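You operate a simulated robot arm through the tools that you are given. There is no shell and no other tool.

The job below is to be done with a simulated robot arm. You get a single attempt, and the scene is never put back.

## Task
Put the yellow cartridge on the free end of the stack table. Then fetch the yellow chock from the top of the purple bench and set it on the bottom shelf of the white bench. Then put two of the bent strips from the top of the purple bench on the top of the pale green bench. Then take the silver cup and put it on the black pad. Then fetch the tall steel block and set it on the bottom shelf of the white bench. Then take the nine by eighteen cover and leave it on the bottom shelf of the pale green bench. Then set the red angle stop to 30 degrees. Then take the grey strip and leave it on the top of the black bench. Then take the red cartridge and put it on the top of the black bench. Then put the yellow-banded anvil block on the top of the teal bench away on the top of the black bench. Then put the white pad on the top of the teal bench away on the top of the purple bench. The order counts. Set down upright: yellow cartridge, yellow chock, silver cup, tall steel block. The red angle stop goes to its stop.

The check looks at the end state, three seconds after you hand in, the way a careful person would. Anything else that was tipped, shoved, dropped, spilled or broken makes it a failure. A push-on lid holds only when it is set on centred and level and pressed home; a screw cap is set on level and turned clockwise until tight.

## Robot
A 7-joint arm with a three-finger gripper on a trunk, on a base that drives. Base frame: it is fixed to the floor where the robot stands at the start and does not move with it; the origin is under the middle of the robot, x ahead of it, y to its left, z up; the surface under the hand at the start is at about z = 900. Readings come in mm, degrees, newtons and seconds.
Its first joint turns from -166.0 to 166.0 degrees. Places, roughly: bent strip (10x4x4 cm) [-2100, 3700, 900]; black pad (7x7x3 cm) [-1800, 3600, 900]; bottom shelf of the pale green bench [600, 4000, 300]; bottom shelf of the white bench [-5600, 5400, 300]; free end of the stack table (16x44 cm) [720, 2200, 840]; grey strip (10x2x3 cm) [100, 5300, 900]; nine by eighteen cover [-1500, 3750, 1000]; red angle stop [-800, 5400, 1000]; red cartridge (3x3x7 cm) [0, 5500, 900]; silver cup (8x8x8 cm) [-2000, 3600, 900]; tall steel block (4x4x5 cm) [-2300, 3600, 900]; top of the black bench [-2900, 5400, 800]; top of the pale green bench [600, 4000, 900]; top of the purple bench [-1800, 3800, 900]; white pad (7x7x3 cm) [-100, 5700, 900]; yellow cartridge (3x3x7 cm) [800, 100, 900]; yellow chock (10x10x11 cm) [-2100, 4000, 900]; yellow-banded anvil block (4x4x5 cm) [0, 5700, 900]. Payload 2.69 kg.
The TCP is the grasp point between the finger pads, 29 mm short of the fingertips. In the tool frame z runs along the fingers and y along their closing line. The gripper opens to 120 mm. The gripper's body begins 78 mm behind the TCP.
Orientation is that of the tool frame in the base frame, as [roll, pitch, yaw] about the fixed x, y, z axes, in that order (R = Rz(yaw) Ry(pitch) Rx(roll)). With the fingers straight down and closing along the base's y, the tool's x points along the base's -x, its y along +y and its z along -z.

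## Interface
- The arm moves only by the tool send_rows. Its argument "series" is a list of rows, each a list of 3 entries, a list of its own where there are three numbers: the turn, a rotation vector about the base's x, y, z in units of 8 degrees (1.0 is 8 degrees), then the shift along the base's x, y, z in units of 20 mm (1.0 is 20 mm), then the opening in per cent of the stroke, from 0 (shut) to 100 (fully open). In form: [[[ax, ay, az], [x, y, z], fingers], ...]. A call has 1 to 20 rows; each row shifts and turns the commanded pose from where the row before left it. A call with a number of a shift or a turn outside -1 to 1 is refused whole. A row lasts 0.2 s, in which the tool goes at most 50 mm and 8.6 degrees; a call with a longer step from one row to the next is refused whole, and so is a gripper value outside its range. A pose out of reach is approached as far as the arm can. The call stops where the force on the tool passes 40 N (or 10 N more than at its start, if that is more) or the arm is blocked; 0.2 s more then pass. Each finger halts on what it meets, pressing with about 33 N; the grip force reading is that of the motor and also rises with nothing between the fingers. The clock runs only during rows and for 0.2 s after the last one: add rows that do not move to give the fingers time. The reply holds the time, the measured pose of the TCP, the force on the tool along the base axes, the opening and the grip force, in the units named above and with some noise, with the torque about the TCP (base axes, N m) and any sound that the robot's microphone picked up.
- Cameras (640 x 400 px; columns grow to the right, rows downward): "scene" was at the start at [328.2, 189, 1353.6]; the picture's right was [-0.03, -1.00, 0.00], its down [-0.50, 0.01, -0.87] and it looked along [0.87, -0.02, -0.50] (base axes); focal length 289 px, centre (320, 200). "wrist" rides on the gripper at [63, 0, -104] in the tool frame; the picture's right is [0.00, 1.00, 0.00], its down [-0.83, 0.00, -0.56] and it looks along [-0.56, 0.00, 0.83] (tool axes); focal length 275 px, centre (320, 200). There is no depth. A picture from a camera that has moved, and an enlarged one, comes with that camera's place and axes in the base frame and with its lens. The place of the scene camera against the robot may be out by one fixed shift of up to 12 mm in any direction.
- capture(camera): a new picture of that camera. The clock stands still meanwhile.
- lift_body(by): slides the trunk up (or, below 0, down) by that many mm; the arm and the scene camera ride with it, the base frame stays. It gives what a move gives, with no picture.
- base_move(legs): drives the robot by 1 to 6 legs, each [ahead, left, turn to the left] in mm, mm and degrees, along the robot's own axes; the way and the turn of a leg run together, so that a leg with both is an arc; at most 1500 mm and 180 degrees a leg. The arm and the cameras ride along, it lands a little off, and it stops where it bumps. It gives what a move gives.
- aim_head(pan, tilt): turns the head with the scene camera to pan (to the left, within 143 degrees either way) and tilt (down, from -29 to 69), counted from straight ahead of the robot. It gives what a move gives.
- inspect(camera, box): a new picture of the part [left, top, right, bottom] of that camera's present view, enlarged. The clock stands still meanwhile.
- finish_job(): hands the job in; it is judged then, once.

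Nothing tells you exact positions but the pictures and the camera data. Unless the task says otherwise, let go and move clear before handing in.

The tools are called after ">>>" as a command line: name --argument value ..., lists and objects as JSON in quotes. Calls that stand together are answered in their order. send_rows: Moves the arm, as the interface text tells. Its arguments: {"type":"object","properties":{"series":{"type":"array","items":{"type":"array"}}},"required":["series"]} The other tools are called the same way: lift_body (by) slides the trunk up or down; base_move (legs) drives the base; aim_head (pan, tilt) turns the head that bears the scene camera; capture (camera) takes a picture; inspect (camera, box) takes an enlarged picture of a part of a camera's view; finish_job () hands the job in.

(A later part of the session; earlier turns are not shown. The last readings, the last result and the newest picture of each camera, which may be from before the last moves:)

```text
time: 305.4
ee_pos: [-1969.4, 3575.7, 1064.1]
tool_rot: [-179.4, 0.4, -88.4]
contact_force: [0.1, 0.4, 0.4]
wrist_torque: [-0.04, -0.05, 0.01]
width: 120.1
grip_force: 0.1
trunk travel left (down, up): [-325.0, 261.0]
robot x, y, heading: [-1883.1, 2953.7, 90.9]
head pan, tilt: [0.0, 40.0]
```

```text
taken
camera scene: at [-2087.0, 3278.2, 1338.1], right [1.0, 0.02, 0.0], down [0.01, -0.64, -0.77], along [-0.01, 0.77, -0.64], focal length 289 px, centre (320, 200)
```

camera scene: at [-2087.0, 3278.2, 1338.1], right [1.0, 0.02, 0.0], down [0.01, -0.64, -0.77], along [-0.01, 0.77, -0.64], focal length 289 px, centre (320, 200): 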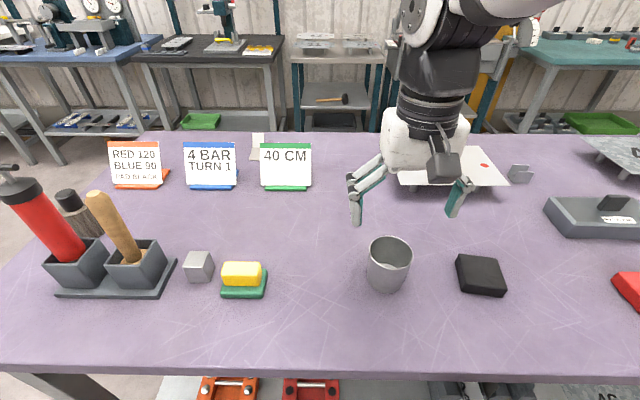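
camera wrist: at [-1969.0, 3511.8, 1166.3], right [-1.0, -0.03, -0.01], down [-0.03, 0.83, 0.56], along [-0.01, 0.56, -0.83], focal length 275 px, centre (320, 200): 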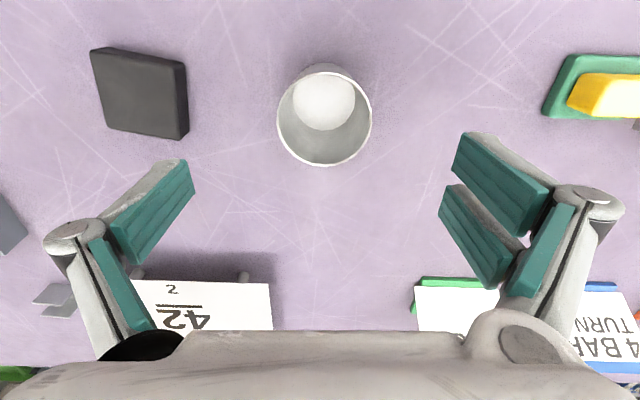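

>>> send_rows --series '[[[0, 0, 0], [-0.18, 0.05, -1], 100], [[0, 0, 0], [0, 0, -1], 100], [[0, 0, 0], [0, 0, -1], 100], [[0, 0, 0], [0, 0, -1], 100], [[0, 0, 0], [0, 0, -1], 100], [[0, 0, 0], [0, 0, -1], 100], [[0, 0, 0], [0, 0, -0.2], 100], [[0, 0, 0], [0, 0, 0], 75], [[0, 0, 0], [0, 0, 0], 50], [[0, 0, 0], [0, 0, 0], 50], [[0, 0, 0], [0, 0, 0], 50]]'

>>> capture --camera "wrist"

>>> inspect --camera "scene" --box '[330, 200, 520, 310]'

```text
time: 307.8
ee_pos: [-1973.1, 3576.7, 939.6]
tool_rot: [-179.4, 0.4, -88.4]
contact_force: [0.9, -0.2, 0.3]
wrist_torque: [0.0, 0.02, 0.04]
width: 63.1
grip_force: 32.9
trunk travel left (down, up): [-325.0, 261.0]
robot x, y, heading: [-1882.9, 2949.2, 90.9]
head pan, tilt: [0.0, 40.0]
```

```text
taken
camera wrist: at [-1972.6, 3512.9, 1042.3], right [-1.0, -0.03, -0.01], down [-0.03, 0.83, 0.56], along [-0.01, 0.56, -0.83], focal length 275 px, centre (320, 200)
```

wrist: 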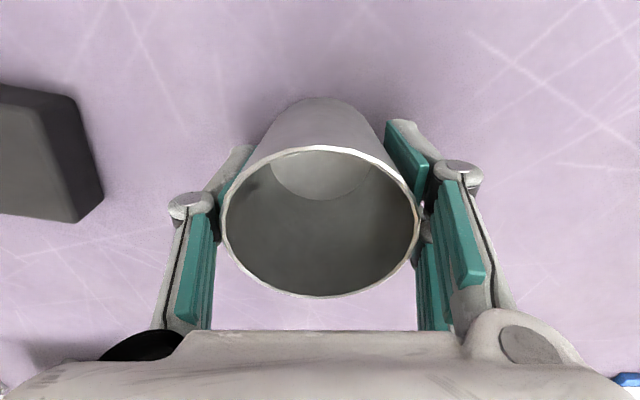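

```text
3.37 times, centred on (425, 255) of scene
camera zoom: at [-2087.0, 3278.2, 1338.1], right [1.0, 0.02, 0.0], down [0.01, -0.64, -0.77], along [-0.01, 0.77, -0.64], focal length 975 px, centre (-34, 15)
```

zoom: 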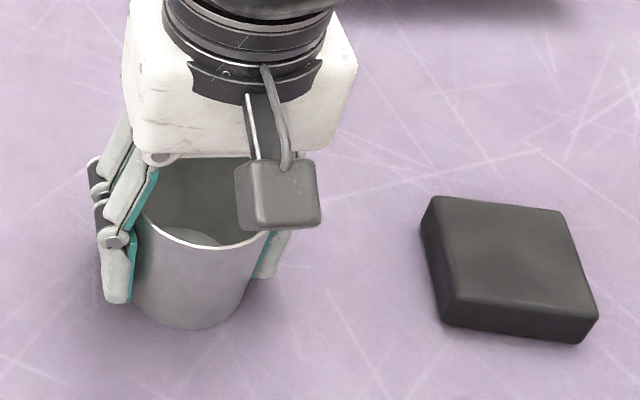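

The cup is held at its 63 mm waist. Its target is the pad centre at about [-1815, 3575]. I'll lift and carry it across.

>>> send_rows --series '[[[0, 0, 0], [0, 0, 0.5], 45], [[0, 0, 0], [0, 0, 1], 45], [[0, 0, 0], [0, 0, 1], 45], [[0, 0, 0], [0, 0, 1], 45], [[0, 0, 0], [0.8, 0, 0.2], 45], [[0, 0, 0], [0.8, 0, 0], 45], [[0, 0, 0], [0.8, 0, 0], 45], [[0, 0, 0], [0.8, 0, 0], 45], [[0, 0, 0], [0.8, 0, 0], 45], [[0, 0, 0], [0.8, 0, 0], 45], [[0, 0, 0], [0.8, -0.1, 0], 45], [[0, 0, 0], [0.8, 0, 0], 45], [[0, 0, 0], [0.8, 0, 0], 45], [[0, 0, 0], [0.7, 0, 0], 45], [[0, 0, 0], [0, 0, 0], 45]]'

>>> capture --camera "wrist"

>>> inspect --camera "scene" --box '[400, 180, 560, 310]'

```text
time: 311.0
ee_pos: [-1816.0, 3575.1, 1012.3]
tool_rot: [-179.4, 0.5, -88.4]
contact_force: [-0.2, -0.1, -0.8]
wrist_torque: [0.0, 0.01, 0.0]
width: 62.8
grip_force: 32.6
trunk travel left (down, up): [-325.0, 261.0]
robot x, y, heading: [-1884.5, 2950.7, 91.0]
head pan, tilt: [0.0, 40.0]
```

```text
taken
camera wrist: at [-1814.3, 3511.3, 1116.5], right [-1.0, -0.03, -0.01], down [-0.03, 0.83, 0.56], along [-0.01, 0.56, -0.83], focal length 275 px, centre (320, 200)
```

wrist: 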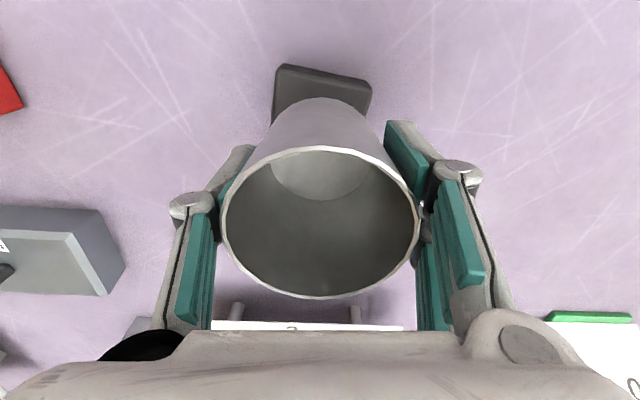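

```text
3.08 times, centred on (480, 245) of scene
camera zoom: at [-2087.0, 3278.2, 1338.1], right [1.0, 0.02, 0.0], down [0.01, -0.64, -0.77], along [-0.01, 0.77, -0.64], focal length 890 px, centre (-172, 62)
```

zoom: 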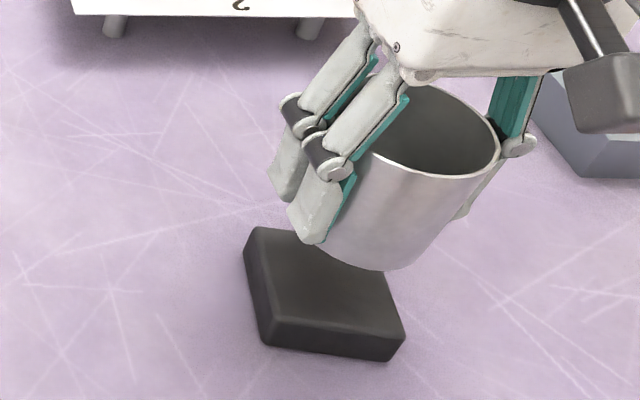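

>>> send_rows --series '[[[0, 0, 0], [0.07, -0.05, -1], 45], [[0, 0, 0], [0, 0, -0.8], 45], [[0, 0, 0], [0, 0, -0.15], 45], [[0, 0, 0], [0, 0, 0], 45]]'

>>> inspect --camera "scene" --box '[420, 200, 540, 310]'

```text
time: 312.0
ee_pos: [-1812.8, 3574.4, 974.4]
tool_rot: [-179.4, 0.3, -88.4]
contact_force: [-0.2, -0.2, -0.7]
wrist_torque: [0.0, -0.02, -0.02]
width: 62.8
grip_force: 32.9
trunk travel left (down, up): [-325.0, 261.0]
robot x, y, heading: [-1883.8, 2950.9, 90.8]
head pan, tilt: [0.0, 40.0]
```

```text
3.64 times, centred on (480, 255) of scene
camera zoom: at [-2087.0, 3278.2, 1338.1], right [1.0, 0.02, 0.0], down [0.01, -0.64, -0.77], along [-0.01, 0.77, -0.64], focal length 1052 px, centre (-262, 0)
```

zoom: 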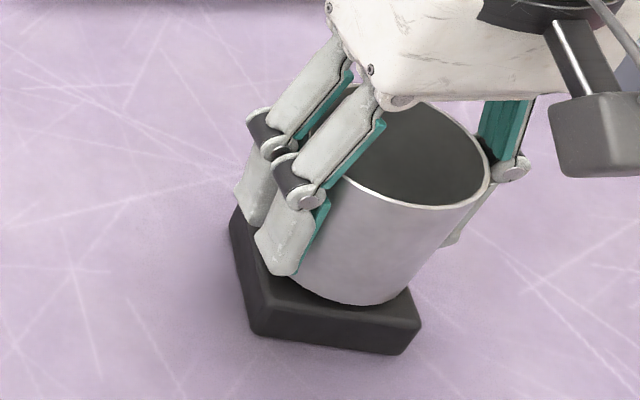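

>>> send_rows --series '[[[0, 0, 0], [-0.1, 0, -0.1], 45], [[0, 0, 0], [0, 0, -0.1], 45], [[0, 0, 0], [0, 0, -0.1], 45], [[0, 0, 0], [0, 0, 0], 45]]'

>>> capture --camera "wrist"

```text
time: 313.0
ee_pos: [-1815.1, 3574.3, 968.9]
tool_rot: [-179.4, 0.4, -88.5]
contact_force: [-0.3, 0.1, -0.2]
wrist_torque: [0.03, -0.02, 0.02]
width: 63.0
grip_force: 32.7
trunk travel left (down, up): [-325.0, 261.0]
robot x, y, heading: [-1886.7, 2950.1, 90.8]
head pan, tilt: [0.0, 40.0]
```

```text
taken
camera wrist: at [-1815.4, 3509.9, 1071.5], right [-1.0, -0.03, -0.01], down [-0.03, 0.83, 0.56], along [-0.01, 0.56, -0.83], focal length 275 px, centre (320, 200)
```

wrist: 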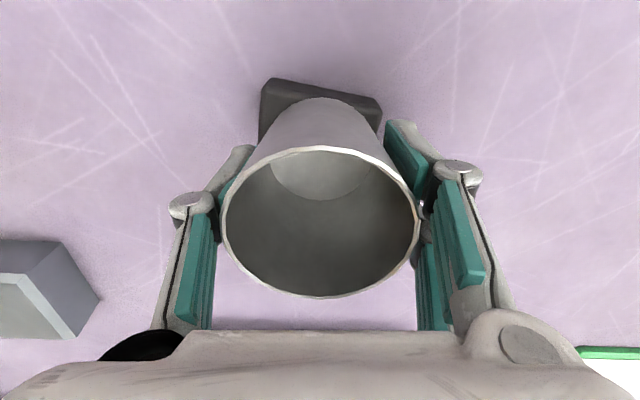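

>>> send_rows --series '[[[0, 0, 0], [0, 0, -0.08], 45], [[0, 0, 0], [0, 0, -0.08], 45], [[0, 0, 0], [0, 0, 0], 45]]'

```text
time: 313.8
ee_pos: [-1815.2, 3573.8, 964.7]
tool_rot: [-179.4, 0.4, -88.3]
contact_force: [0.3, 0.0, 3.1]
wrist_torque: [0.0, 0.06, 0.02]
width: 62.5
grip_force: 33.2
trunk travel left (down, up): [-325.0, 261.0]
robot x, y, heading: [-1886.1, 2951.0, 91.1]
head pan, tilt: [0.0, 40.0]
```

>>> send_rows --series '[[[0, 0, 0], [0, 0, 0], 54], [[0, 0, 0], [0, 0, 0], 58], [[0, 0, 0], [0, 0, 0], 80], [[0, 0, 0], [0, 0, 0], 95], [[0, 0, 0], [0, 0, 0], 95], [[0, 0, 0], [0, 0, 0.5], 95], [[0, 0, 0], [0, 0, 1], 95], [[0, 0, 0], [0, 0, 1], 95], [[0, 0, 0], [0, 0, 1], 95], [[0, 0, 0], [0, 0, 1], 95], [[0, 0, 0], [0, 0, 1], 95], [[0, 0, 0], [0, 0, 1], 95], [[0, 0, 0], [0, 0, 1], 95]]'

>>> capture --camera "wrist"

>>> inspect --camera "scene" --box '[420, 200, 540, 310]'

```text
time: 316.6
ee_pos: [-1816.0, 3575.2, 1116.0]
tool_rot: [-179.4, 0.4, -88.5]
contact_force: [-0.5, -0.3, -0.1]
wrist_torque: [0.01, -0.01, 0.01]
width: 114.1
grip_force: 0.0
trunk travel left (down, up): [-325.0, 261.0]
robot x, y, heading: [-1882.4, 2949.2, 90.8]
head pan, tilt: [0.0, 40.0]
```

```text
taken
camera wrist: at [-1815.9, 3510.0, 1219.0], right [-1.0, -0.03, -0.01], down [-0.03, 0.83, 0.56], along [-0.01, 0.56, -0.83], focal length 275 px, centre (320, 200)
```

wrist: 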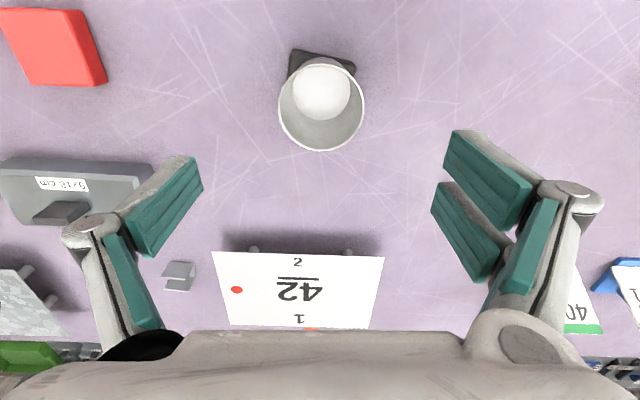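

```text
3.64 times, centred on (480, 255) of scene
camera zoom: at [-2087.0, 3278.3, 1338.1], right [1.0, 0.02, 0.0], down [0.01, -0.64, -0.77], along [-0.01, 0.77, -0.64], focal length 1052 px, centre (-262, 0)
```

zoom: 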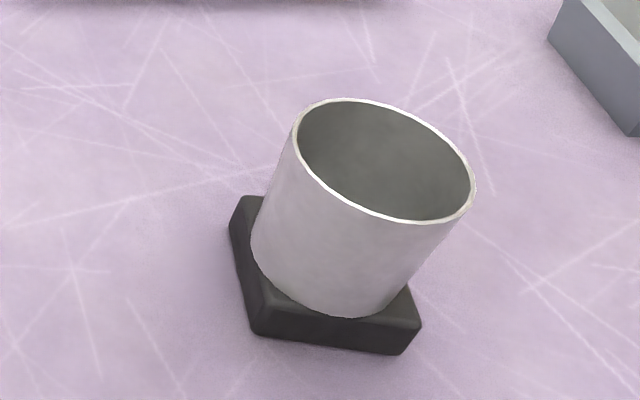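

The cup stands centred on the black pad. Next is the tall steel block near [-2304, 3588], so I'll move the hand above it to look.

>>> send_rows --series '[[[0, 0, 0], [0, 0, 1], 70], [[0, 0, 0], [0, 0, 1], 60], [[0, 0, 0], [-1, 0, 1], 60], [[0, 0, 0], [-1, 0, 0.4], 60], [[0, 0, 0], [-1, 0, 0], 60], [[0, 0, 0], [-1, 0, 0], 60], [[0, 0, 0], [-1, 0, 0], 60], [[0, 0, 0], [-1, 0, 0], 60], [[0, 0, 0], [-1, 0, 0], 60], [[0, 0, 0], [-1, 0, 0], 60], [[0, 0, 0], [-1, 0, 0], 60], [[0, 0, 0], [-1, 0, 0], 60], [[0, 0, 0], [-1, 0, 0], 60], [[0, 0, 0], [-1, 0, 0], 60], [[0, 0, 0], [-1, 0, 0], 60], [[0, 0, 0], [-1, 0, 0], 60], [[0, 0, 0], [-1, 0, 0], 60], [[0, 0, 0], [-1, 0, 0], 60], [[0, 0, 0], [-1, 0, 0], 60], [[0, 0, 0], [-1, 0, 0], 60]]'

>>> send_rows --series '[[[0, 0, 0], [-1, 0, 0], 60], [[0, 0, 0], [-1, 0, 0], 60], [[0, 0, 0], [-1, 0, 0], 60], [[0, 0, 0], [-1, 0, 0], 60], [[0, 0, 0], [-1, 0, 0], 60], [[0, 0, 0], [-0.5, 0, 0], 60], [[0, 0, 0], [0, 0, 0], 60]]'

>>> capture --camera "wrist"

>>> inspect --camera "scene" --box '[40, 210, 280, 310]'

```text
time: 320.8
ee_pos: [-2176.2, 3573.8, 1183.8]
tool_rot: [-179.4, 0.4, -88.5]
contact_force: [-0.4, -0.2, -0.7]
wrist_torque: [0.01, -0.01, 0.05]
width: 72.2
grip_force: 0.1
trunk travel left (down, up): [-325.0, 261.0]
robot x, y, heading: [-1883.3, 2950.7, 90.9]
head pan, tilt: [0.0, 40.0]
```

```text
time: 322.4
ee_pos: [-2286.2, 3573.4, 1184.8]
tool_rot: [-179.3, 0.4, -88.5]
contact_force: [0.6, -1.0, -1.4]
wrist_torque: [-0.02, -0.03, 0.01]
width: 72.0
grip_force: 0.0
trunk travel left (down, up): [-325.0, 261.0]
robot x, y, heading: [-1885.1, 2950.4, 90.8]
head pan, tilt: [0.0, 40.0]
```

```text
taken
camera wrist: at [-2285.5, 3509.9, 1286.2], right [-1.0, -0.03, -0.01], down [-0.03, 0.83, 0.56], along [-0.01, 0.56, -0.83], focal length 275 px, centre (320, 200)
```

wrist: 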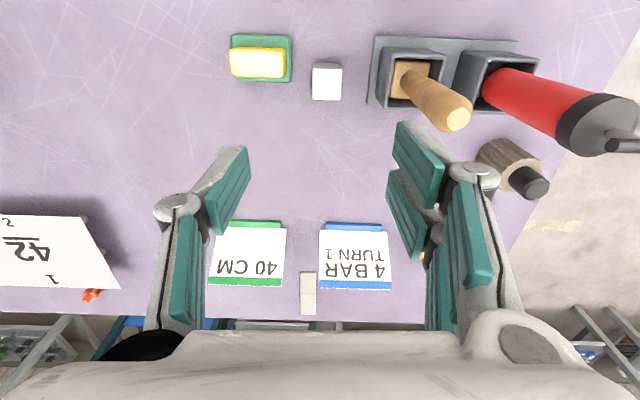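

```text
2.67 times, centred on (160, 260) of scene
camera zoom: at [-2087.1, 3278.2, 1338.1], right [1.0, 0.02, 0.0], down [0.01, -0.64, -0.77], along [-0.01, 0.77, -0.64], focal length 772 px, centre (747, 40)
```

zoom: 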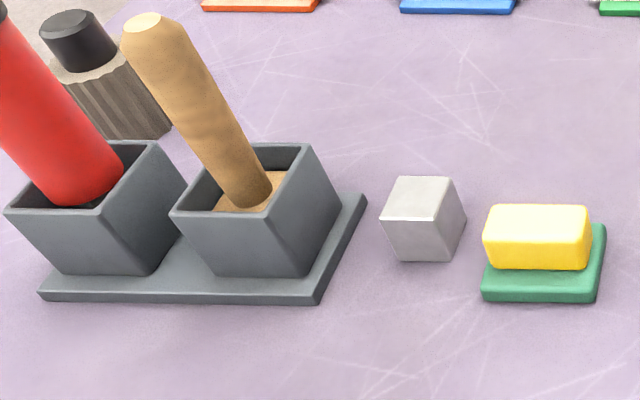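

>>> inspect --camera "wrist" --box '[220, 20, 400, 130]'

```text
3.56 times, centred on (310, 75) of wrist
camera zoom: at [-2285.5, 3509.9, 1286.2], right [-1.0, -0.03, -0.01], down [-0.03, 0.83, 0.56], along [-0.01, 0.56, -0.83], focal length 979 px, centre (356, 644)
```

zoom: 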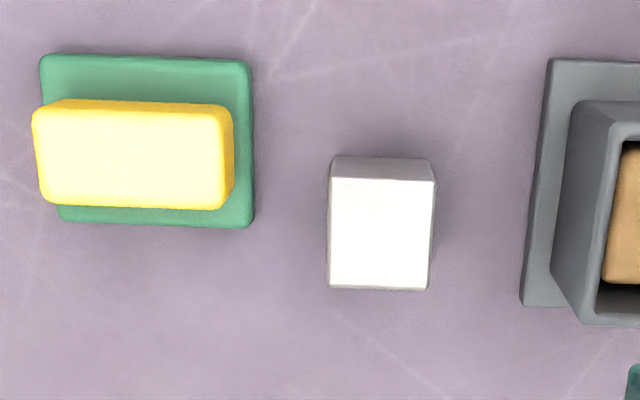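

The block is 33 mm square and 50 mm tall at [-2292, 3577], aligned with the hand. I'll tilt the hand 40 degrees again, to suit the shelf, and line up for it.

>>> send_rows --series '[[[1, 0, 0], [-0.1, -0.5, -0.5], 45], [[1, 0, 0], [-0.1, -0.5, -0.5], 45], [[1, 0, 0], [-0.1, -0.6, -0.7], 45], [[1, 0, 0], [-0.05, -0.6, -0.7], 45], [[1, 0, 0], [0, -0.7, -0.7], 45], [[0, 0, 0], [0, -0.7, -0.8], 45], [[0, 0, 0], [0, -0.7, -0.9], 45], [[0, 0, 0], [0, -0.7, -0.9], 45], [[0, 0, 0], [0, 0, -0.9], 45], [[0, 0, 0], [0, 0, -0.2], 45], [[0, 0, 0], [0, 0, 0], 45]]'

>>> capture --camera "wrist"

>>> capture --camera "scene"

```text
time: 324.8
ee_pos: [-2292.1, 3471.9, 1050.9]
tool_rot: [-178.5, 40.6, -88.0]
contact_force: [0.0, 1.0, -0.3]
wrist_torque: [0.0, -0.02, -0.01]
width: 53.9
grip_force: 0.0
trunk travel left (down, up): [-325.0, 261.0]
robot x, y, heading: [-1882.3, 2952.8, 91.0]
head pan, tilt: [0.0, 40.0]
```

```text
taken
camera wrist: at [-2291.5, 3356.7, 1087.4], right [-1.0, -0.02, -0.02], down [-0.03, 0.27, 0.96], along [-0.01, 0.96, -0.27], focal length 275 px, centre (320, 200)
```

wrist: 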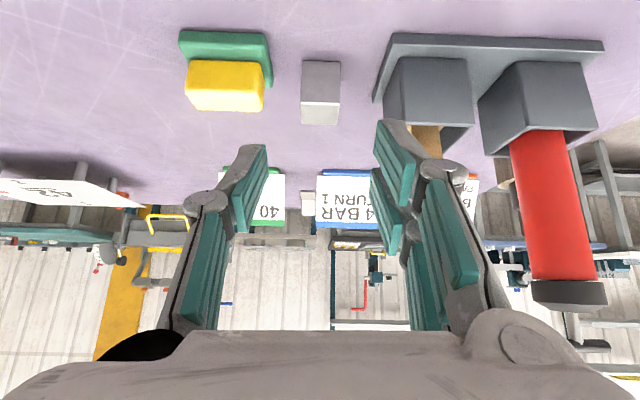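

```text
taken
camera scene: at [-2092.0, 3263.1, 1315.2], right [1.0, 0.09, 0.0], down [0.08, -0.83, -0.55], along [-0.05, 0.55, -0.84], focal length 289 px, centre (320, 200)
```

scene: 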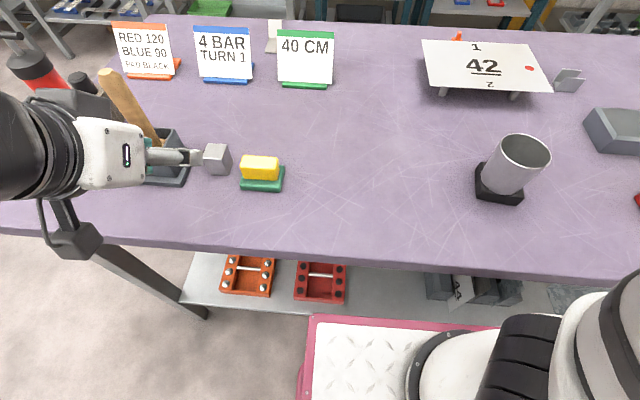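

The scene camera's view has shifted: my arm is pressing against the head on the left side. I'll undo the move, take the arm clear and re-position the base so the block is straight ahead.

>>> send_rows --series '[[[0, 0, 0], [0, 0, 0.2], 45], [[0, 0, 0], [0, 0, 0.9], 45], [[0, 0, 0], [0, 0.7, 0.9], 45], [[0, 0, 0], [0, 0.7, 0.9], 45], [[0, 0, 0], [0, 0.7, 0.8], 45], [[-1, 0, 0], [0, 0.7, 0.7], 45], [[-1, 0, 0], [0.05, 0.6, 0.7], 45], [[-1, 0, 0], [0.1, 0.6, 0.7], 45], [[-1, 0, 0], [0.1, 0.5, 0.5], 45], [[-1, 0, 0], [0.1, 0.5, 0.5], 45], [[0, 0, 0], [0, 0, 0], 45]]'

>>> capture --camera "scene"

```text
time: 327.2
ee_pos: [-2286.2, 3575.2, 1184.5]
tool_rot: [-179.4, 0.3, -88.4]
contact_force: [0.3, 0.9, -0.3]
wrist_torque: [-0.02, 0.01, -0.02]
width: 53.9
grip_force: 0.1
trunk travel left (down, up): [-325.0, 261.0]
robot x, y, heading: [-1884.1, 2948.5, 91.0]
head pan, tilt: [0.0, 40.0]
```

```text
taken
camera scene: at [-2087.0, 3278.1, 1338.1], right [1.0, 0.02, 0.0], down [0.01, -0.64, -0.77], along [-0.01, 0.77, -0.64], focal length 289 px, centre (320, 200)
```

scene: 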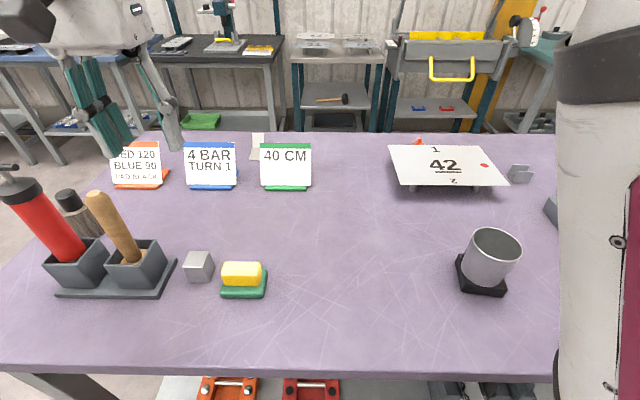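

>>> send_rows --series '[[[0, 0, 0], [1, 0, 0], 45], [[0, 0, 0], [1, 0, 0], 45], [[0, 0, 0], [1, 0, 0], 45], [[0, 0, 0], [1, 0, 0], 45], [[0, 0, 0], [1, 0, 0], 45], [[0, 0, 0], [1, 0, 0], 45], [[0, 0, 0], [1, 0, 0], 45], [[0, 0, 0], [1, 0, 0], 45], [[0, 0, 0], [1, 0, 0], 45], [[0, 0, 0], [1, 0, 0], 45], [[0, 0, 0], [1, 0, 0], 45], [[0, 0, 0], [1, 0, 0], 45], [[0, 0, 0], [1, 0, 0], 45], [[0, 0, 0], [1, 0, 0], 45], [[0, 0, 0], [1, 0, 0], 45], [[0, 0, 0], [1, 0, 0], 45], [[0, 0, 0], [1, 0, 0], 45], [[0, 0, 0], [1, 0, 0], 45], [[0, 0, 0], [1, 0, 0], 45], [[0, 0, 0], [1, 0, 0], 45]]'

>>> base_move --legs '[[0, 400, -0.8]]'

>>> capture --camera "wrist"

```text
time: 331.4
ee_pos: [-1887.5, 3573.5, 1183.1]
tool_rot: [-179.4, 0.5, -88.5]
contact_force: [-0.5, 0.1, 1.3]
wrist_torque: [0.02, 0.01, 0.01]
width: 53.9
grip_force: 0.2
trunk travel left (down, up): [-325.0, 261.0]
robot x, y, heading: [-1882.7, 2949.5, 91.2]
head pan, tilt: [0.0, 40.0]
```

```text
time: 333.9
ee_pos: [-2280.0, 3570.2, 1184.7]
tool_rot: [-179.4, 0.4, -89.3]
contact_force: [-0.1, 0.6, 1.0]
wrist_torque: [-0.03, 0.0, -0.04]
width: 54.4
grip_force: 0.1
trunk travel left (down, up): [-325.0, 261.0]
robot x, y, heading: [-2286.7, 2946.6, 90.2]
head pan, tilt: [0.0, 40.0]
```

```text
taken
camera wrist: at [-2280.5, 3505.6, 1286.1], right [-1.0, -0.02, -0.01], down [-0.02, 0.83, 0.56], along [0.0, 0.56, -0.83], focal length 275 px, centre (320, 200)
```

wrist: 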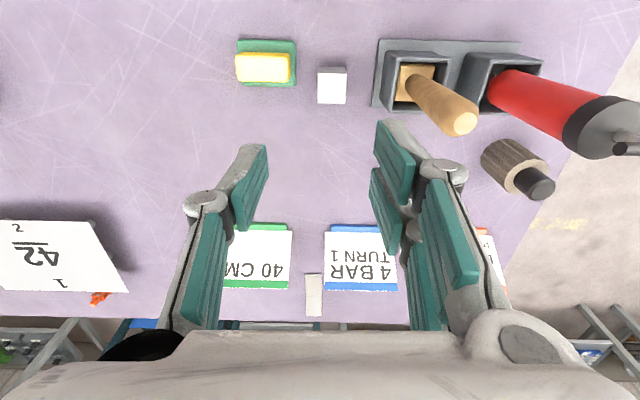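

>>> base_move --legs '[[-100, 0, 0]]'

>>> send_rows --series '[[[1, 0, 0], [-0.3, 0, -0.5], 45], [[1, 0, 0], [-0.3, 0, -0.5], 45], [[1, 0, 0], [0, 0, -0.7], 45], [[1, 0, 0], [0, 0, -0.7], 45], [[1, 0, 0], [0, 0, -0.7], 45], [[0, 0, 0], [0, 0, -0.8], 45], [[0, 0, 0], [0, 0, -0.9], 45], [[0, 0, 0], [0, 0, -0.9], 45], [[0, 0, 0], [0, 0, -0.9], 45], [[0, 0, 0], [0, 0, 0], 45]]'

>>> capture --camera "wrist"

>>> capture --camera "scene"

```text
time: 335.0
ee_pos: [-2279.4, 3470.4, 1183.3]
tool_rot: [-179.4, 0.4, -89.4]
contact_force: [0.6, 1.0, -0.2]
wrist_torque: [-0.02, -0.01, 0.01]
width: 54.1
grip_force: 0.1
trunk travel left (down, up): [-325.0, 261.0]
robot x, y, heading: [-2285.8, 2848.7, 90.1]
head pan, tilt: [0.0, 40.0]
```

```text
time: 337.2
ee_pos: [-2293.3, 3489.8, 1076.5]
tool_rot: [-178.8, 40.2, -89.0]
contact_force: [-0.6, 1.0, 0.6]
wrist_torque: [0.0, 0.0, -0.03]
width: 54.0
grip_force: 0.1
out of reach, approached as far as the arm can: row 7, 8, 9
trunk travel left (down, up): [-325.0, 261.0]
robot x, y, heading: [-2284.8, 2846.1, 89.9]
head pan, tilt: [0.0, 40.0]
```

```text
taken
camera wrist: at [-2293.2, 3374.1, 1115.2], right [-1.0, -0.01, -0.02], down [-0.02, 0.28, 0.96], along [0.0, 0.96, -0.28], focal length 275 px, centre (320, 200)
```

wrist: 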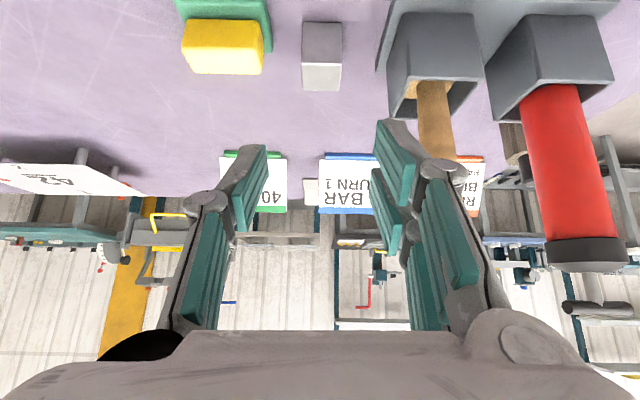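

```text
taken
camera scene: at [-2484.0, 3177.1, 1338.1], right [1.0, 0.0, 0.0], down [0.0, -0.64, -0.77], along [0.0, 0.77, -0.64], focal length 289 px, centre (320, 200)
```

scene: 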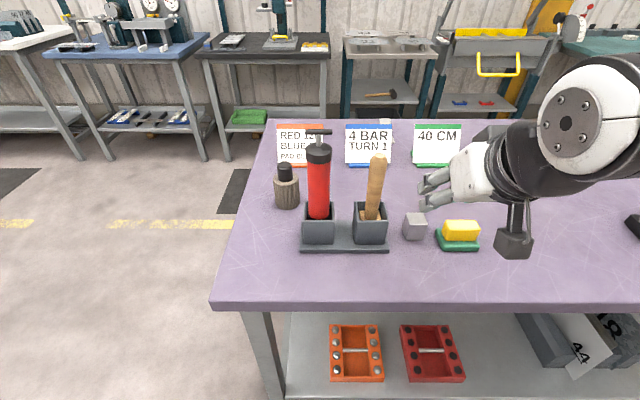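

>>> inspect --camera "wrist" --box '[272, 0, 372, 100]'

```text
4.00 times, centred on (322, 50) of wrist
camera zoom: at [-2293.2, 3374.1, 1115.2], right [-1.0, -0.01, -0.02], down [-0.02, 0.28, 0.96], along [0.0, 0.96, -0.28], focal length 1101 px, centre (312, 800)
```

zoom: 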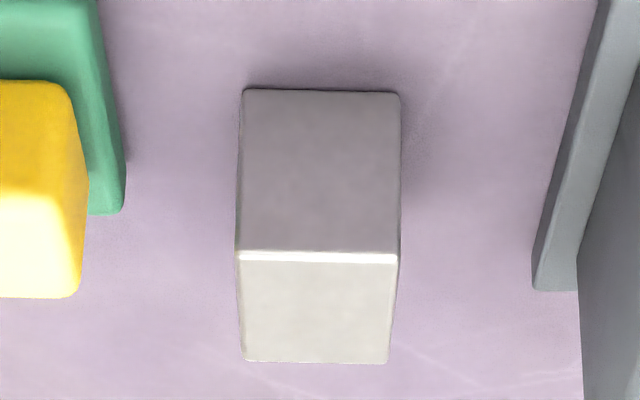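

>>> send_rows --series '[[[0, 0, 0], [-0.03, 0.3, -0.7], 45], [[0, 0, 0], [-0.02, 0.3, -0.9], 45], [[0, 0, 0], [0, 0.2, -0.9], 45], [[0, 0, 0], [0, 0.2, -0.8], 45], [[0, 0, 0], [0, 0, 0], 45]]'

>>> capture --camera "wrist"

>>> capture --camera "scene"

```text
time: 338.4
ee_pos: [-2295.1, 3535.0, 1035.3]
tool_rot: [-178.8, 40.4, -89.0]
contact_force: [-0.5, -0.4, 0.3]
wrist_torque: [0.01, 0.0, -0.01]
width: 54.0
grip_force: 0.2
out of reach, approached as far as the arm can: row 1, 2, 3, 4
trunk travel left (down, up): [-325.0, 261.0]
robot x, y, heading: [-2286.1, 2845.1, 90.3]
head pan, tilt: [0.0, 40.0]
```

```text
taken
camera wrist: at [-2294.8, 3418.4, 1073.0], right [-1.0, -0.01, -0.02], down [-0.02, 0.27, 0.96], along [0.0, 0.96, -0.27], focal length 275 px, centre (320, 200)
```

wrist: 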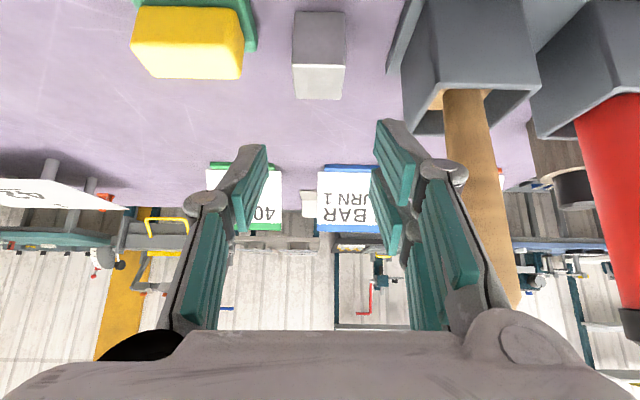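

```text
taken
camera scene: at [-2484.0, 3177.1, 1338.1], right [1.0, 0.0, 0.0], down [0.0, -0.64, -0.77], along [0.0, 0.77, -0.64], focal length 289 px, centre (320, 200)
```

scene: 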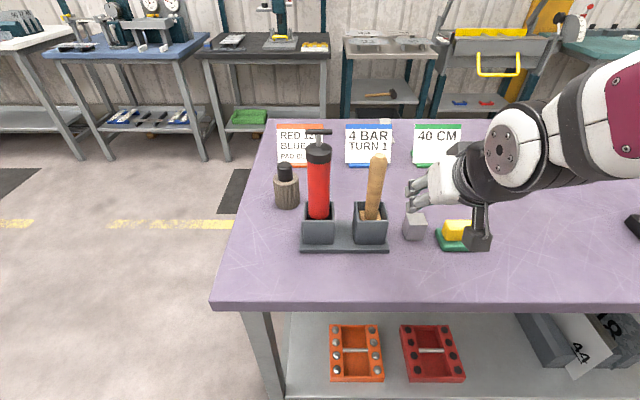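

>>> base_move --legs '[[-140, 0, 0]]'

>>> send_rows --series '[[[0, 0, 0], [0, 0.8, 0], 45], [[0, 0, 0], [0, 0.8, 0], 45], [[0, 0, 0], [0, 0.8, -0.3], 45], [[0, 0, 0], [0, 0.8, -0.3], 45], [[0, 0, 0], [0, 0.8, -0.5], 45], [[0, 0, 0], [0, 0.7, -0.5], 45], [[0, 0, 0], [0, 0, 0], 45]]'

>>> capture --camera "wrist"

```text
time: 339.7
ee_pos: [-2293.9, 3394.8, 1035.5]
tool_rot: [-178.8, 40.3, -89.1]
contact_force: [0.5, 0.1, 0.0]
wrist_torque: [-0.02, 0.01, -0.01]
width: 54.1
grip_force: 0.0
trunk travel left (down, up): [-325.0, 261.0]
robot x, y, heading: [-2282.6, 2707.5, 90.3]
head pan, tilt: [0.0, 40.0]
```

```text
time: 341.3
ee_pos: [-2292.6, 3487.6, 1003.1]
tool_rot: [-178.9, 40.2, -89.1]
contact_force: [-0.7, 0.2, 0.2]
wrist_torque: [0.02, 0.01, 0.04]
width: 54.2
grip_force: 0.0
trunk travel left (down, up): [-325.0, 261.0]
robot x, y, heading: [-2281.3, 2704.3, 90.1]
head pan, tilt: [0.0, 40.0]
```

```text
taken
camera wrist: at [-2293.8, 3372.3, 1041.0], right [-1.0, -0.01, -0.02], down [-0.02, 0.28, 0.96], along [0.0, 0.96, -0.28], focal length 275 px, centre (320, 200)
```

wrist: 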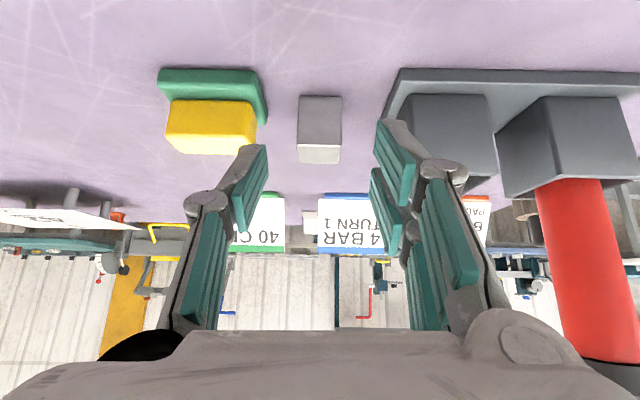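

>>> send_rows --series '[[[0, 0, 0], [0, 0.7, -0.6], 41], [[0, 0, 0], [0, 0.7, -0.6], 41], [[0, 0, 0], [0, 0.7, -0.6], 41], [[0, 0, 0], [0, 0.7, -0.6], 41], [[0, 0, 0], [0, 0.6, -0.55], 41], [[0, 0, 0], [0, 0, 0], 41]]'

>>> capture --camera "wrist"

>>> capture --camera "scene"

```text
time: 342.7
ee_pos: [-2294.5, 3555.4, 944.5]
tool_rot: [-178.8, 40.3, -89.1]
contact_force: [0.0, 0.0, 0.9]
wrist_torque: [0.08, 0.0, -0.02]
width: 49.4
grip_force: 0.1
trunk travel left (down, up): [-325.0, 261.0]
robot x, y, heading: [-2285.9, 2707.5, 90.2]
head pan, tilt: [0.0, 40.0]
```

```text
taken
camera wrist: at [-2294.4, 3440.3, 981.9], right [-1.0, -0.01, -0.02], down [-0.02, 0.27, 0.96], along [0.0, 0.96, -0.27], focal length 275 px, centre (320, 200)
```

wrist: 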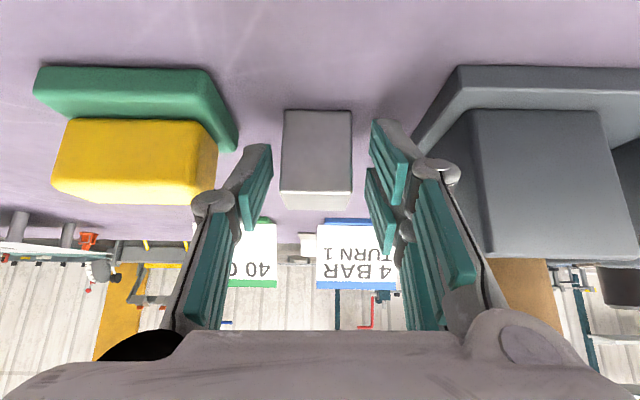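

```text
taken
camera scene: at [-2483.3, 3037.4, 1338.1], right [1.0, 0.0, 0.0], down [0.0, -0.64, -0.77], along [0.0, 0.77, -0.64], focal length 289 px, centre (320, 200)
```

scene: 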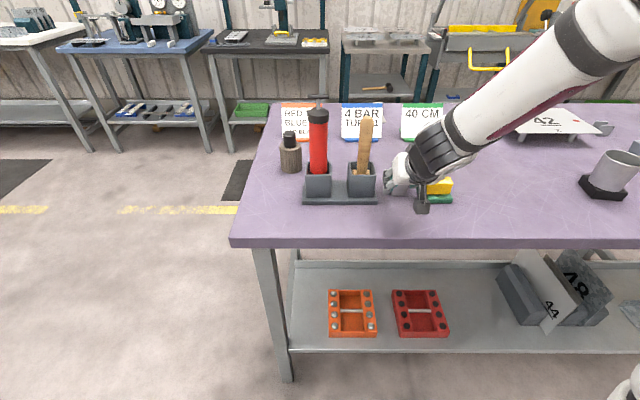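

>>> send_rows --series '[[[0, 0, 0], [0.05, 0.35, -0.3], 41], [[0, 0, 0], [0, 0.3, -0.3], 41], [[0, 0, 0], [0, 0, 0], 41], [[0, 0, 0], [0, 0, 0], 15], [[0, 0, 0], [0, 0, 0], 15], [[0, 0, 0], [0, 0, 0], 15]]'

>>> capture --camera "wrist"

```text
time: 343.9
ee_pos: [-2296.3, 3570.7, 936.3]
tool_rot: [-178.9, 40.7, -88.8]
contact_force: [-0.9, -6.6, 12.9]
wrist_torque: [-0.32, 0.32, 0.08]
width: 34.9
grip_force: 32.7
trunk travel left (down, up): [-325.0, 261.0]
robot x, y, heading: [-2284.2, 2708.1, 90.1]
head pan, tilt: [0.0, 40.0]
stopped in row 5: the force on the tool passed its limit at 41 N (the readings are from after the stop); the commanded pose is now the measured one
```

```text
taken
camera wrist: at [-2295.5, 3454.5, 973.1], right [-1.0, -0.01, -0.02], down [-0.02, 0.27, 0.96], along [-0.01, 0.96, -0.27], focal length 275 px, centre (320, 200)
```

wrist: 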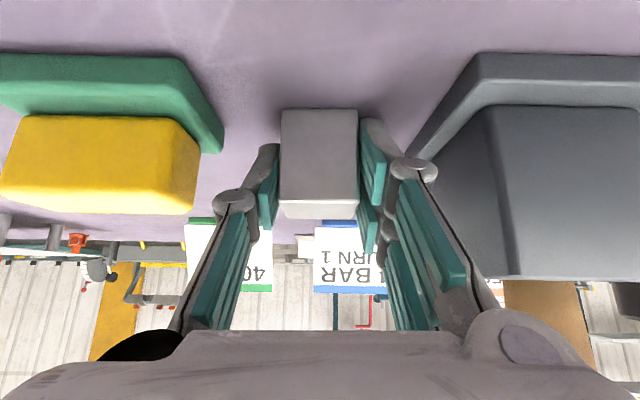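

>>> send_rows --series '[[[0, 0, 0], [0, 0, 0.2], 15], [[0, 0, 0], [0, 0, 0.3], 15], [[0, 0, 0], [0, 0, 0.5], 15], [[0, 0, 0], [0, 0, 0.5], 15], [[0, 0, 0], [0, 0, 0], 15]]'

>>> capture --camera "wrist"

>>> inspect --camera "scene" --box '[340, 140, 480, 230]'

```text
time: 345.1
ee_pos: [-2294.8, 3570.4, 964.6]
tool_rot: [-178.9, 40.6, -88.8]
contact_force: [0.4, 0.1, -4.4]
wrist_torque: [-0.04, -0.01, 0.02]
width: 34.6
grip_force: 33.0
trunk travel left (down, up): [-325.0, 261.0]
robot x, y, heading: [-2284.9, 2705.2, 90.0]
head pan, tilt: [0.0, 40.0]
```

```text
taken
camera wrist: at [-2294.9, 3454.8, 1002.3], right [-1.0, -0.01, -0.02], down [-0.02, 0.27, 0.96], along [-0.01, 0.96, -0.27], focal length 275 px, centre (320, 200)
```

wrist: 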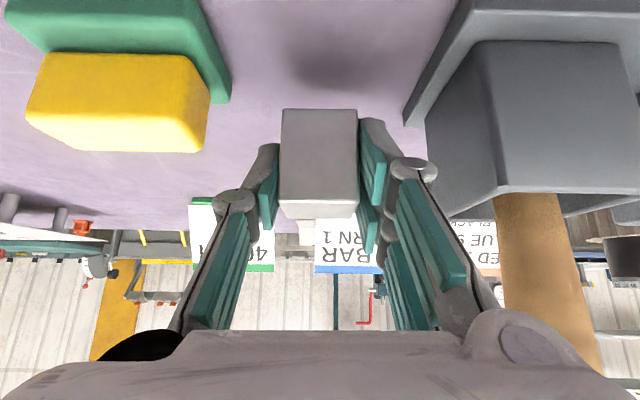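

```text
4.44 times, centred on (410, 185) of scene
camera zoom: at [-2483.6, 3037.5, 1338.0], right [1.0, 0.0, 0.0], down [0.0, -0.64, -0.77], along [0.0, 0.77, -0.64], focal length 1286 px, centre (-80, 267)
```

zoom: 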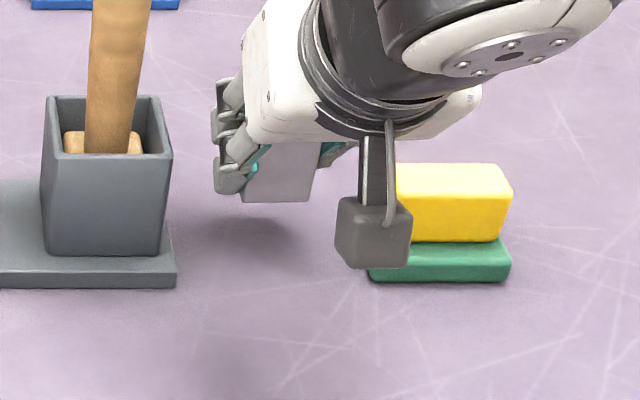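

Block is held, about 0.45 kg. I'll lift, retract and take it to the white bench shelf, left of the chock.

>>> send_rows --series '[[[0, 0, 0], [0, 0, 1], 15], [[0, 0, 0], [0, 0, 1], 15], [[0, 0, 0], [0, 0, 1], 15], [[0, 0, 0], [0, 0, 1], 15], [[0, 0, 0], [0, 0, 1], 15], [[0, 0, 0], [0, 0, 1], 15], [[0, 0, 0], [0, 0, 1], 15], [[0, 0, 0], [0, 0, 1], 15], [[0, 0, 0], [0, -0.5, 1], 15], [[0, 0, 0], [0, -1, 1], 15], [[0, 0, 0], [0, -1, 1], 15], [[0, 0, 0], [0, -1, 1], 15], [[0, 0, 0], [0, -1, 1], 15], [[0, 0, 0], [0, -1, 0.5], 15], [[0, 0, 0], [0, -1, 0], 15], [[0, 0, 0], [0, -1, 0], 15], [[0, 0, 0], [0, -1, 0], 15], [[0, 0, 0], [0, -1, 0], 15], [[0, 0, 0], [0, -1, 0], 15], [[0, 0, 0], [0, -1, 0], 15]]'

>>> base_move --legs '[[150, 0, 0], [0, 1030, 0], [1100, 0, 0], [0, 1110, 0], [0, 1110, 0]]'

>>> aim_head --pan 0 --tilt 35

>>> capture --camera "scene"

>>> capture --camera "wrist"

```text
time: 349.3
ee_pos: [-2294.5, 3340.1, 1235.1]
tool_rot: [-178.8, 40.4, -88.9]
contact_force: [0.3, -0.1, -5.2]
wrist_torque: [-0.04, 0.02, -0.02]
width: 34.7
grip_force: 32.8
trunk travel left (down, up): [-325.0, 261.0]
robot x, y, heading: [-2287.4, 2707.5, 89.9]
head pan, tilt: [0.0, 40.0]
```

```text
time: 371.4
ee_pos: [-5535.5, 4623.8, 1236.1]
tool_rot: [-178.9, 40.7, -89.8]
contact_force: [-0.3, -0.3, -4.1]
wrist_torque: [-0.04, 0.01, -0.03]
width: 34.7
grip_force: 32.6
trunk travel left (down, up): [-325.0, 261.0]
robot x, y, heading: [-5537.5, 3988.5, 88.8]
head pan, tilt: [0.0, 40.0]
```

```text
time: 372.1
ee_pos: [-5535.3, 4623.9, 1234.6]
tool_rot: [-178.9, 40.7, -89.7]
contact_force: [-0.1, 0.1, -4.0]
wrist_torque: [-0.05, 0.0, 0.02]
width: 34.7
grip_force: 33.2
trunk travel left (down, up): [-325.0, 261.0]
robot x, y, heading: [-5539.6, 3989.2, 89.1]
head pan, tilt: [0.0, 35.0]
```

```text
taken
camera scene: at [-5729.7, 4326.2, 1345.6], right [1.0, -0.02, 0.0], down [-0.01, -0.57, -0.82], along [0.01, 0.82, -0.57], focal length 289 px, centre (320, 200)
```

scene: 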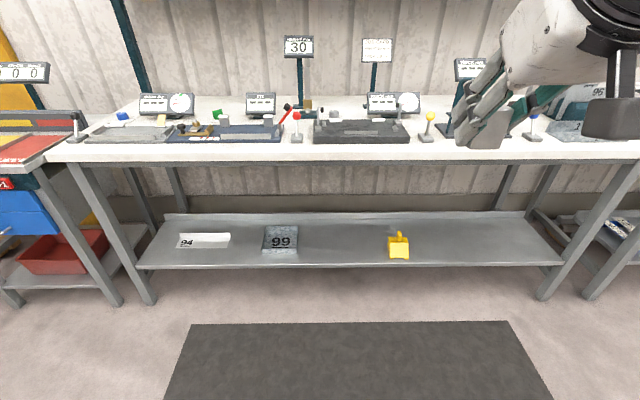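

```text
taken
camera wrist: at [-5538.1, 4507.5, 1272.0], right [-1.0, 0.01, -0.02], down [-0.02, 0.27, 0.96], along [0.01, 0.96, -0.27], focal length 275 px, centre (320, 200)
```

wrist: 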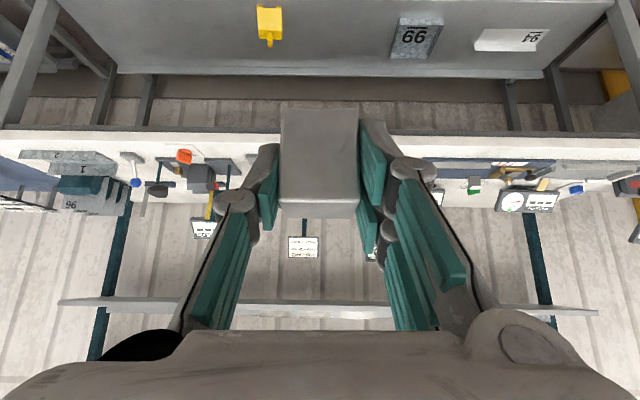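

>>> base_move --legs '[[310, 0, 0.9]]'

>>> lift_body --by -320

>>> send_rows --series '[[[0, 0, 0], [0, 0.9, -0.5], 15], [[0, 0, 0], [0, 0.9, -0.5], 15], [[0, 0, 0], [0, 0.9, -0.5], 15], [[0, 0, 0], [0, 0.9, -0.5], 15], [[0, 0, 0], [0, 0.9, -1], 15], [[0, 0, 0], [0, 0.9, -1], 15], [[0, 0, 0], [0, 0.9, -1], 15], [[0, 0, 0], [0, 0.9, -1], 15], [[0, 0, 0], [0, 0.9, -1], 15], [[0, 0, 0], [0, 0.9, -1], 15], [[0, 0, 0], [0, 0.9, -1], 15], [[0, 0, 0], [0, 0.6, -1], 15], [[0, 0, 0], [0, 0.3, -1], 15], [[0, 0, 0], [0, 0, -1], 15], [[0, 0, 0], [0, 0, -1], 15], [[0, 0, 0], [0, 0, -1], 15], [[0, 0, 0], [0, 0, -1], 15]]'

>>> capture --camera "scene"

```text
time: 374.2
ee_pos: [-5544.3, 4937.3, 1235.2]
tool_rot: [-179.0, 40.5, -88.9]
contact_force: [-0.2, -0.3, -4.1]
wrist_torque: [-0.07, 0.01, 0.01]
width: 34.7
grip_force: 32.5
trunk travel left (down, up): [-325.0, 261.0]
robot x, y, heading: [-5533.5, 4301.5, 90.2]
head pan, tilt: [0.0, 35.0]
```

```text
time: 377.4
ee_pos: [-5543.0, 4936.7, 914.8]
tool_rot: [-178.9, 40.5, -88.9]
contact_force: [0.3, 0.4, -4.4]
wrist_torque: [0.0, -0.04, 0.0]
width: 34.6
grip_force: 32.9
trunk travel left (down, up): [-5.0, 581.0]
robot x, y, heading: [-5536.6, 4300.9, 90.0]
head pan, tilt: [0.0, 35.0]
```

```text
time: 380.9
ee_pos: [-5544.4, 5151.4, 613.6]
tool_rot: [-179.0, 40.5, -88.8]
contact_force: [0.1, 0.9, -3.7]
wrist_torque: [-0.01, -0.03, 0.01]
width: 34.6
grip_force: 33.1
trunk travel left (down, up): [-5.0, 581.0]
robot x, y, heading: [-5535.0, 4302.8, 90.3]
head pan, tilt: [0.0, 35.0]
```

```text
taken
camera scene: at [-5733.0, 4688.4, 1026.1], right [1.0, 0.0, 0.0], down [0.0, -0.57, -0.82], along [0.0, 0.82, -0.57], focal length 289 px, centre (320, 200)
```

scene: 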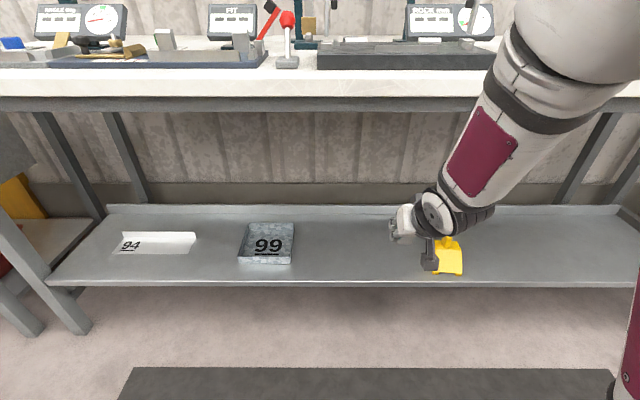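

>>> send_rows --series '[[[0, 0, 0], [0, 1, -0.8], 15], [[0, 0, 0], [0, 1, -0.8], 15], [[0, 0, 0], [0, 1, -0.8], 15], [[0, 0, 0], [0, 1, -0.8], 15], [[0, 0, 0], [0, 1, -0.8], 15], [[0, 0, 0], [0, 1, -0.8], 15], [[0, 0, 0], [0, 1, -0.8], 15], [[0, 0, 0], [0, 1, -0.8], 15], [[0, 0, 0], [0, 1, -0.8], 15], [[0, 0, 0], [0, 1, -0.8], 15], [[0, 0, 0], [0, 0, -1], 15], [[0, 0, 0], [0, 0, -1], 15], [[0, 0, 0], [0, 0, -1], 15], [[0, 0, 0], [0, 0, -0.8], 15], [[0, 0, 0], [0, 0, 0], 15]]'

>>> capture --camera "wrist"

>>> aim_head --pan -25 --tilt 30

>>> capture --camera "scene"

```text
time: 384.1
ee_pos: [-5545.4, 5352.1, 378.0]
tool_rot: [-178.9, 40.5, -88.9]
contact_force: [-0.2, 0.4, -4.8]
wrist_torque: [-0.07, 0.01, -0.01]
width: 34.8
grip_force: 33.1
trunk travel left (down, up): [-5.0, 581.0]
robot x, y, heading: [-5532.9, 4306.5, 90.1]
head pan, tilt: [0.0, 35.0]
```

```text
taken
camera wrist: at [-5544.9, 5237.1, 415.5], right [-1.0, -0.01, -0.02], down [-0.02, 0.27, 0.96], along [-0.01, 0.96, -0.27], focal length 275 px, centre (320, 200)
```

wrist: 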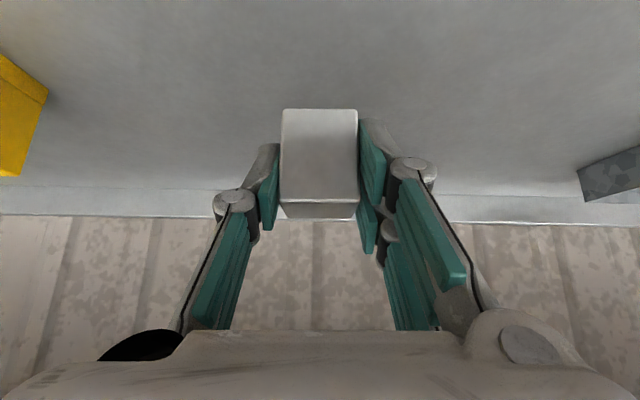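

```text
time: 385.0
ee_pos: [-5545.1, 5351.9, 378.7]
tool_rot: [-178.9, 40.5, -88.9]
contact_force: [0.3, -0.1, -3.9]
wrist_torque: [-0.02, -0.03, 0.0]
width: 34.6
grip_force: 33.2
trunk travel left (down, up): [-5.0, 581.0]
robot x, y, heading: [-5534.5, 4300.9, 89.9]
head pan, tilt: [-25.0, 30.0]
```

```text
taken
camera scene: at [-5694.8, 4682.5, 1033.9], right [0.91, -0.42, 0.0], down [-0.21, -0.45, -0.87], along [0.36, 0.79, -0.5], focal length 289 px, centre (320, 200)
```

scene: 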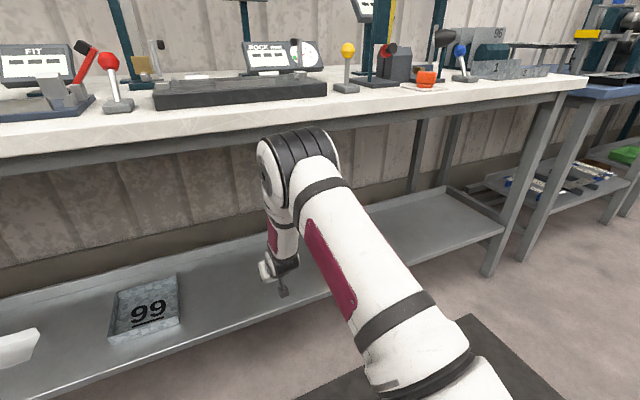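

>>> send_rows --series '[[[0, 0, 0], [0, 0, -0.7], 15], [[0, 0, 0], [0, 0, -0.6], 15], [[0, 0, 0], [0, 0, -0.25], 15], [[0, 0, 0], [0, 0, 0], 15]]'

>>> inspect --camera "scene" --box '[220, 230, 340, 320]'

```text
time: 386.0
ee_pos: [-5544.5, 5353.6, 347.6]
tool_rot: [-178.9, 40.6, -88.9]
contact_force: [-1.0, 0.4, -4.8]
wrist_torque: [-0.04, 0.02, 0.02]
width: 34.8
grip_force: 33.3
trunk travel left (down, up): [-5.0, 581.0]
robot x, y, heading: [-5534.8, 4301.3, 89.8]
head pan, tilt: [-25.0, 30.0]
```

```text
4.44 times, centred on (280, 275) of scene
camera zoom: at [-5694.7, 4682.5, 1033.9], right [0.91, -0.42, 0.0], down [-0.21, -0.45, -0.87], along [0.37, 0.79, -0.5], focal length 1286 px, centre (498, -133)
```

zoom: 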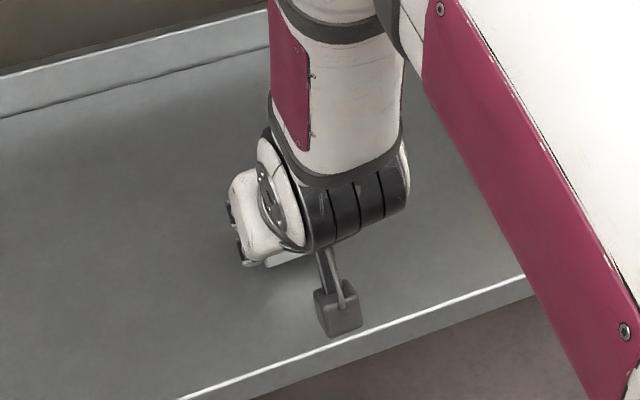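

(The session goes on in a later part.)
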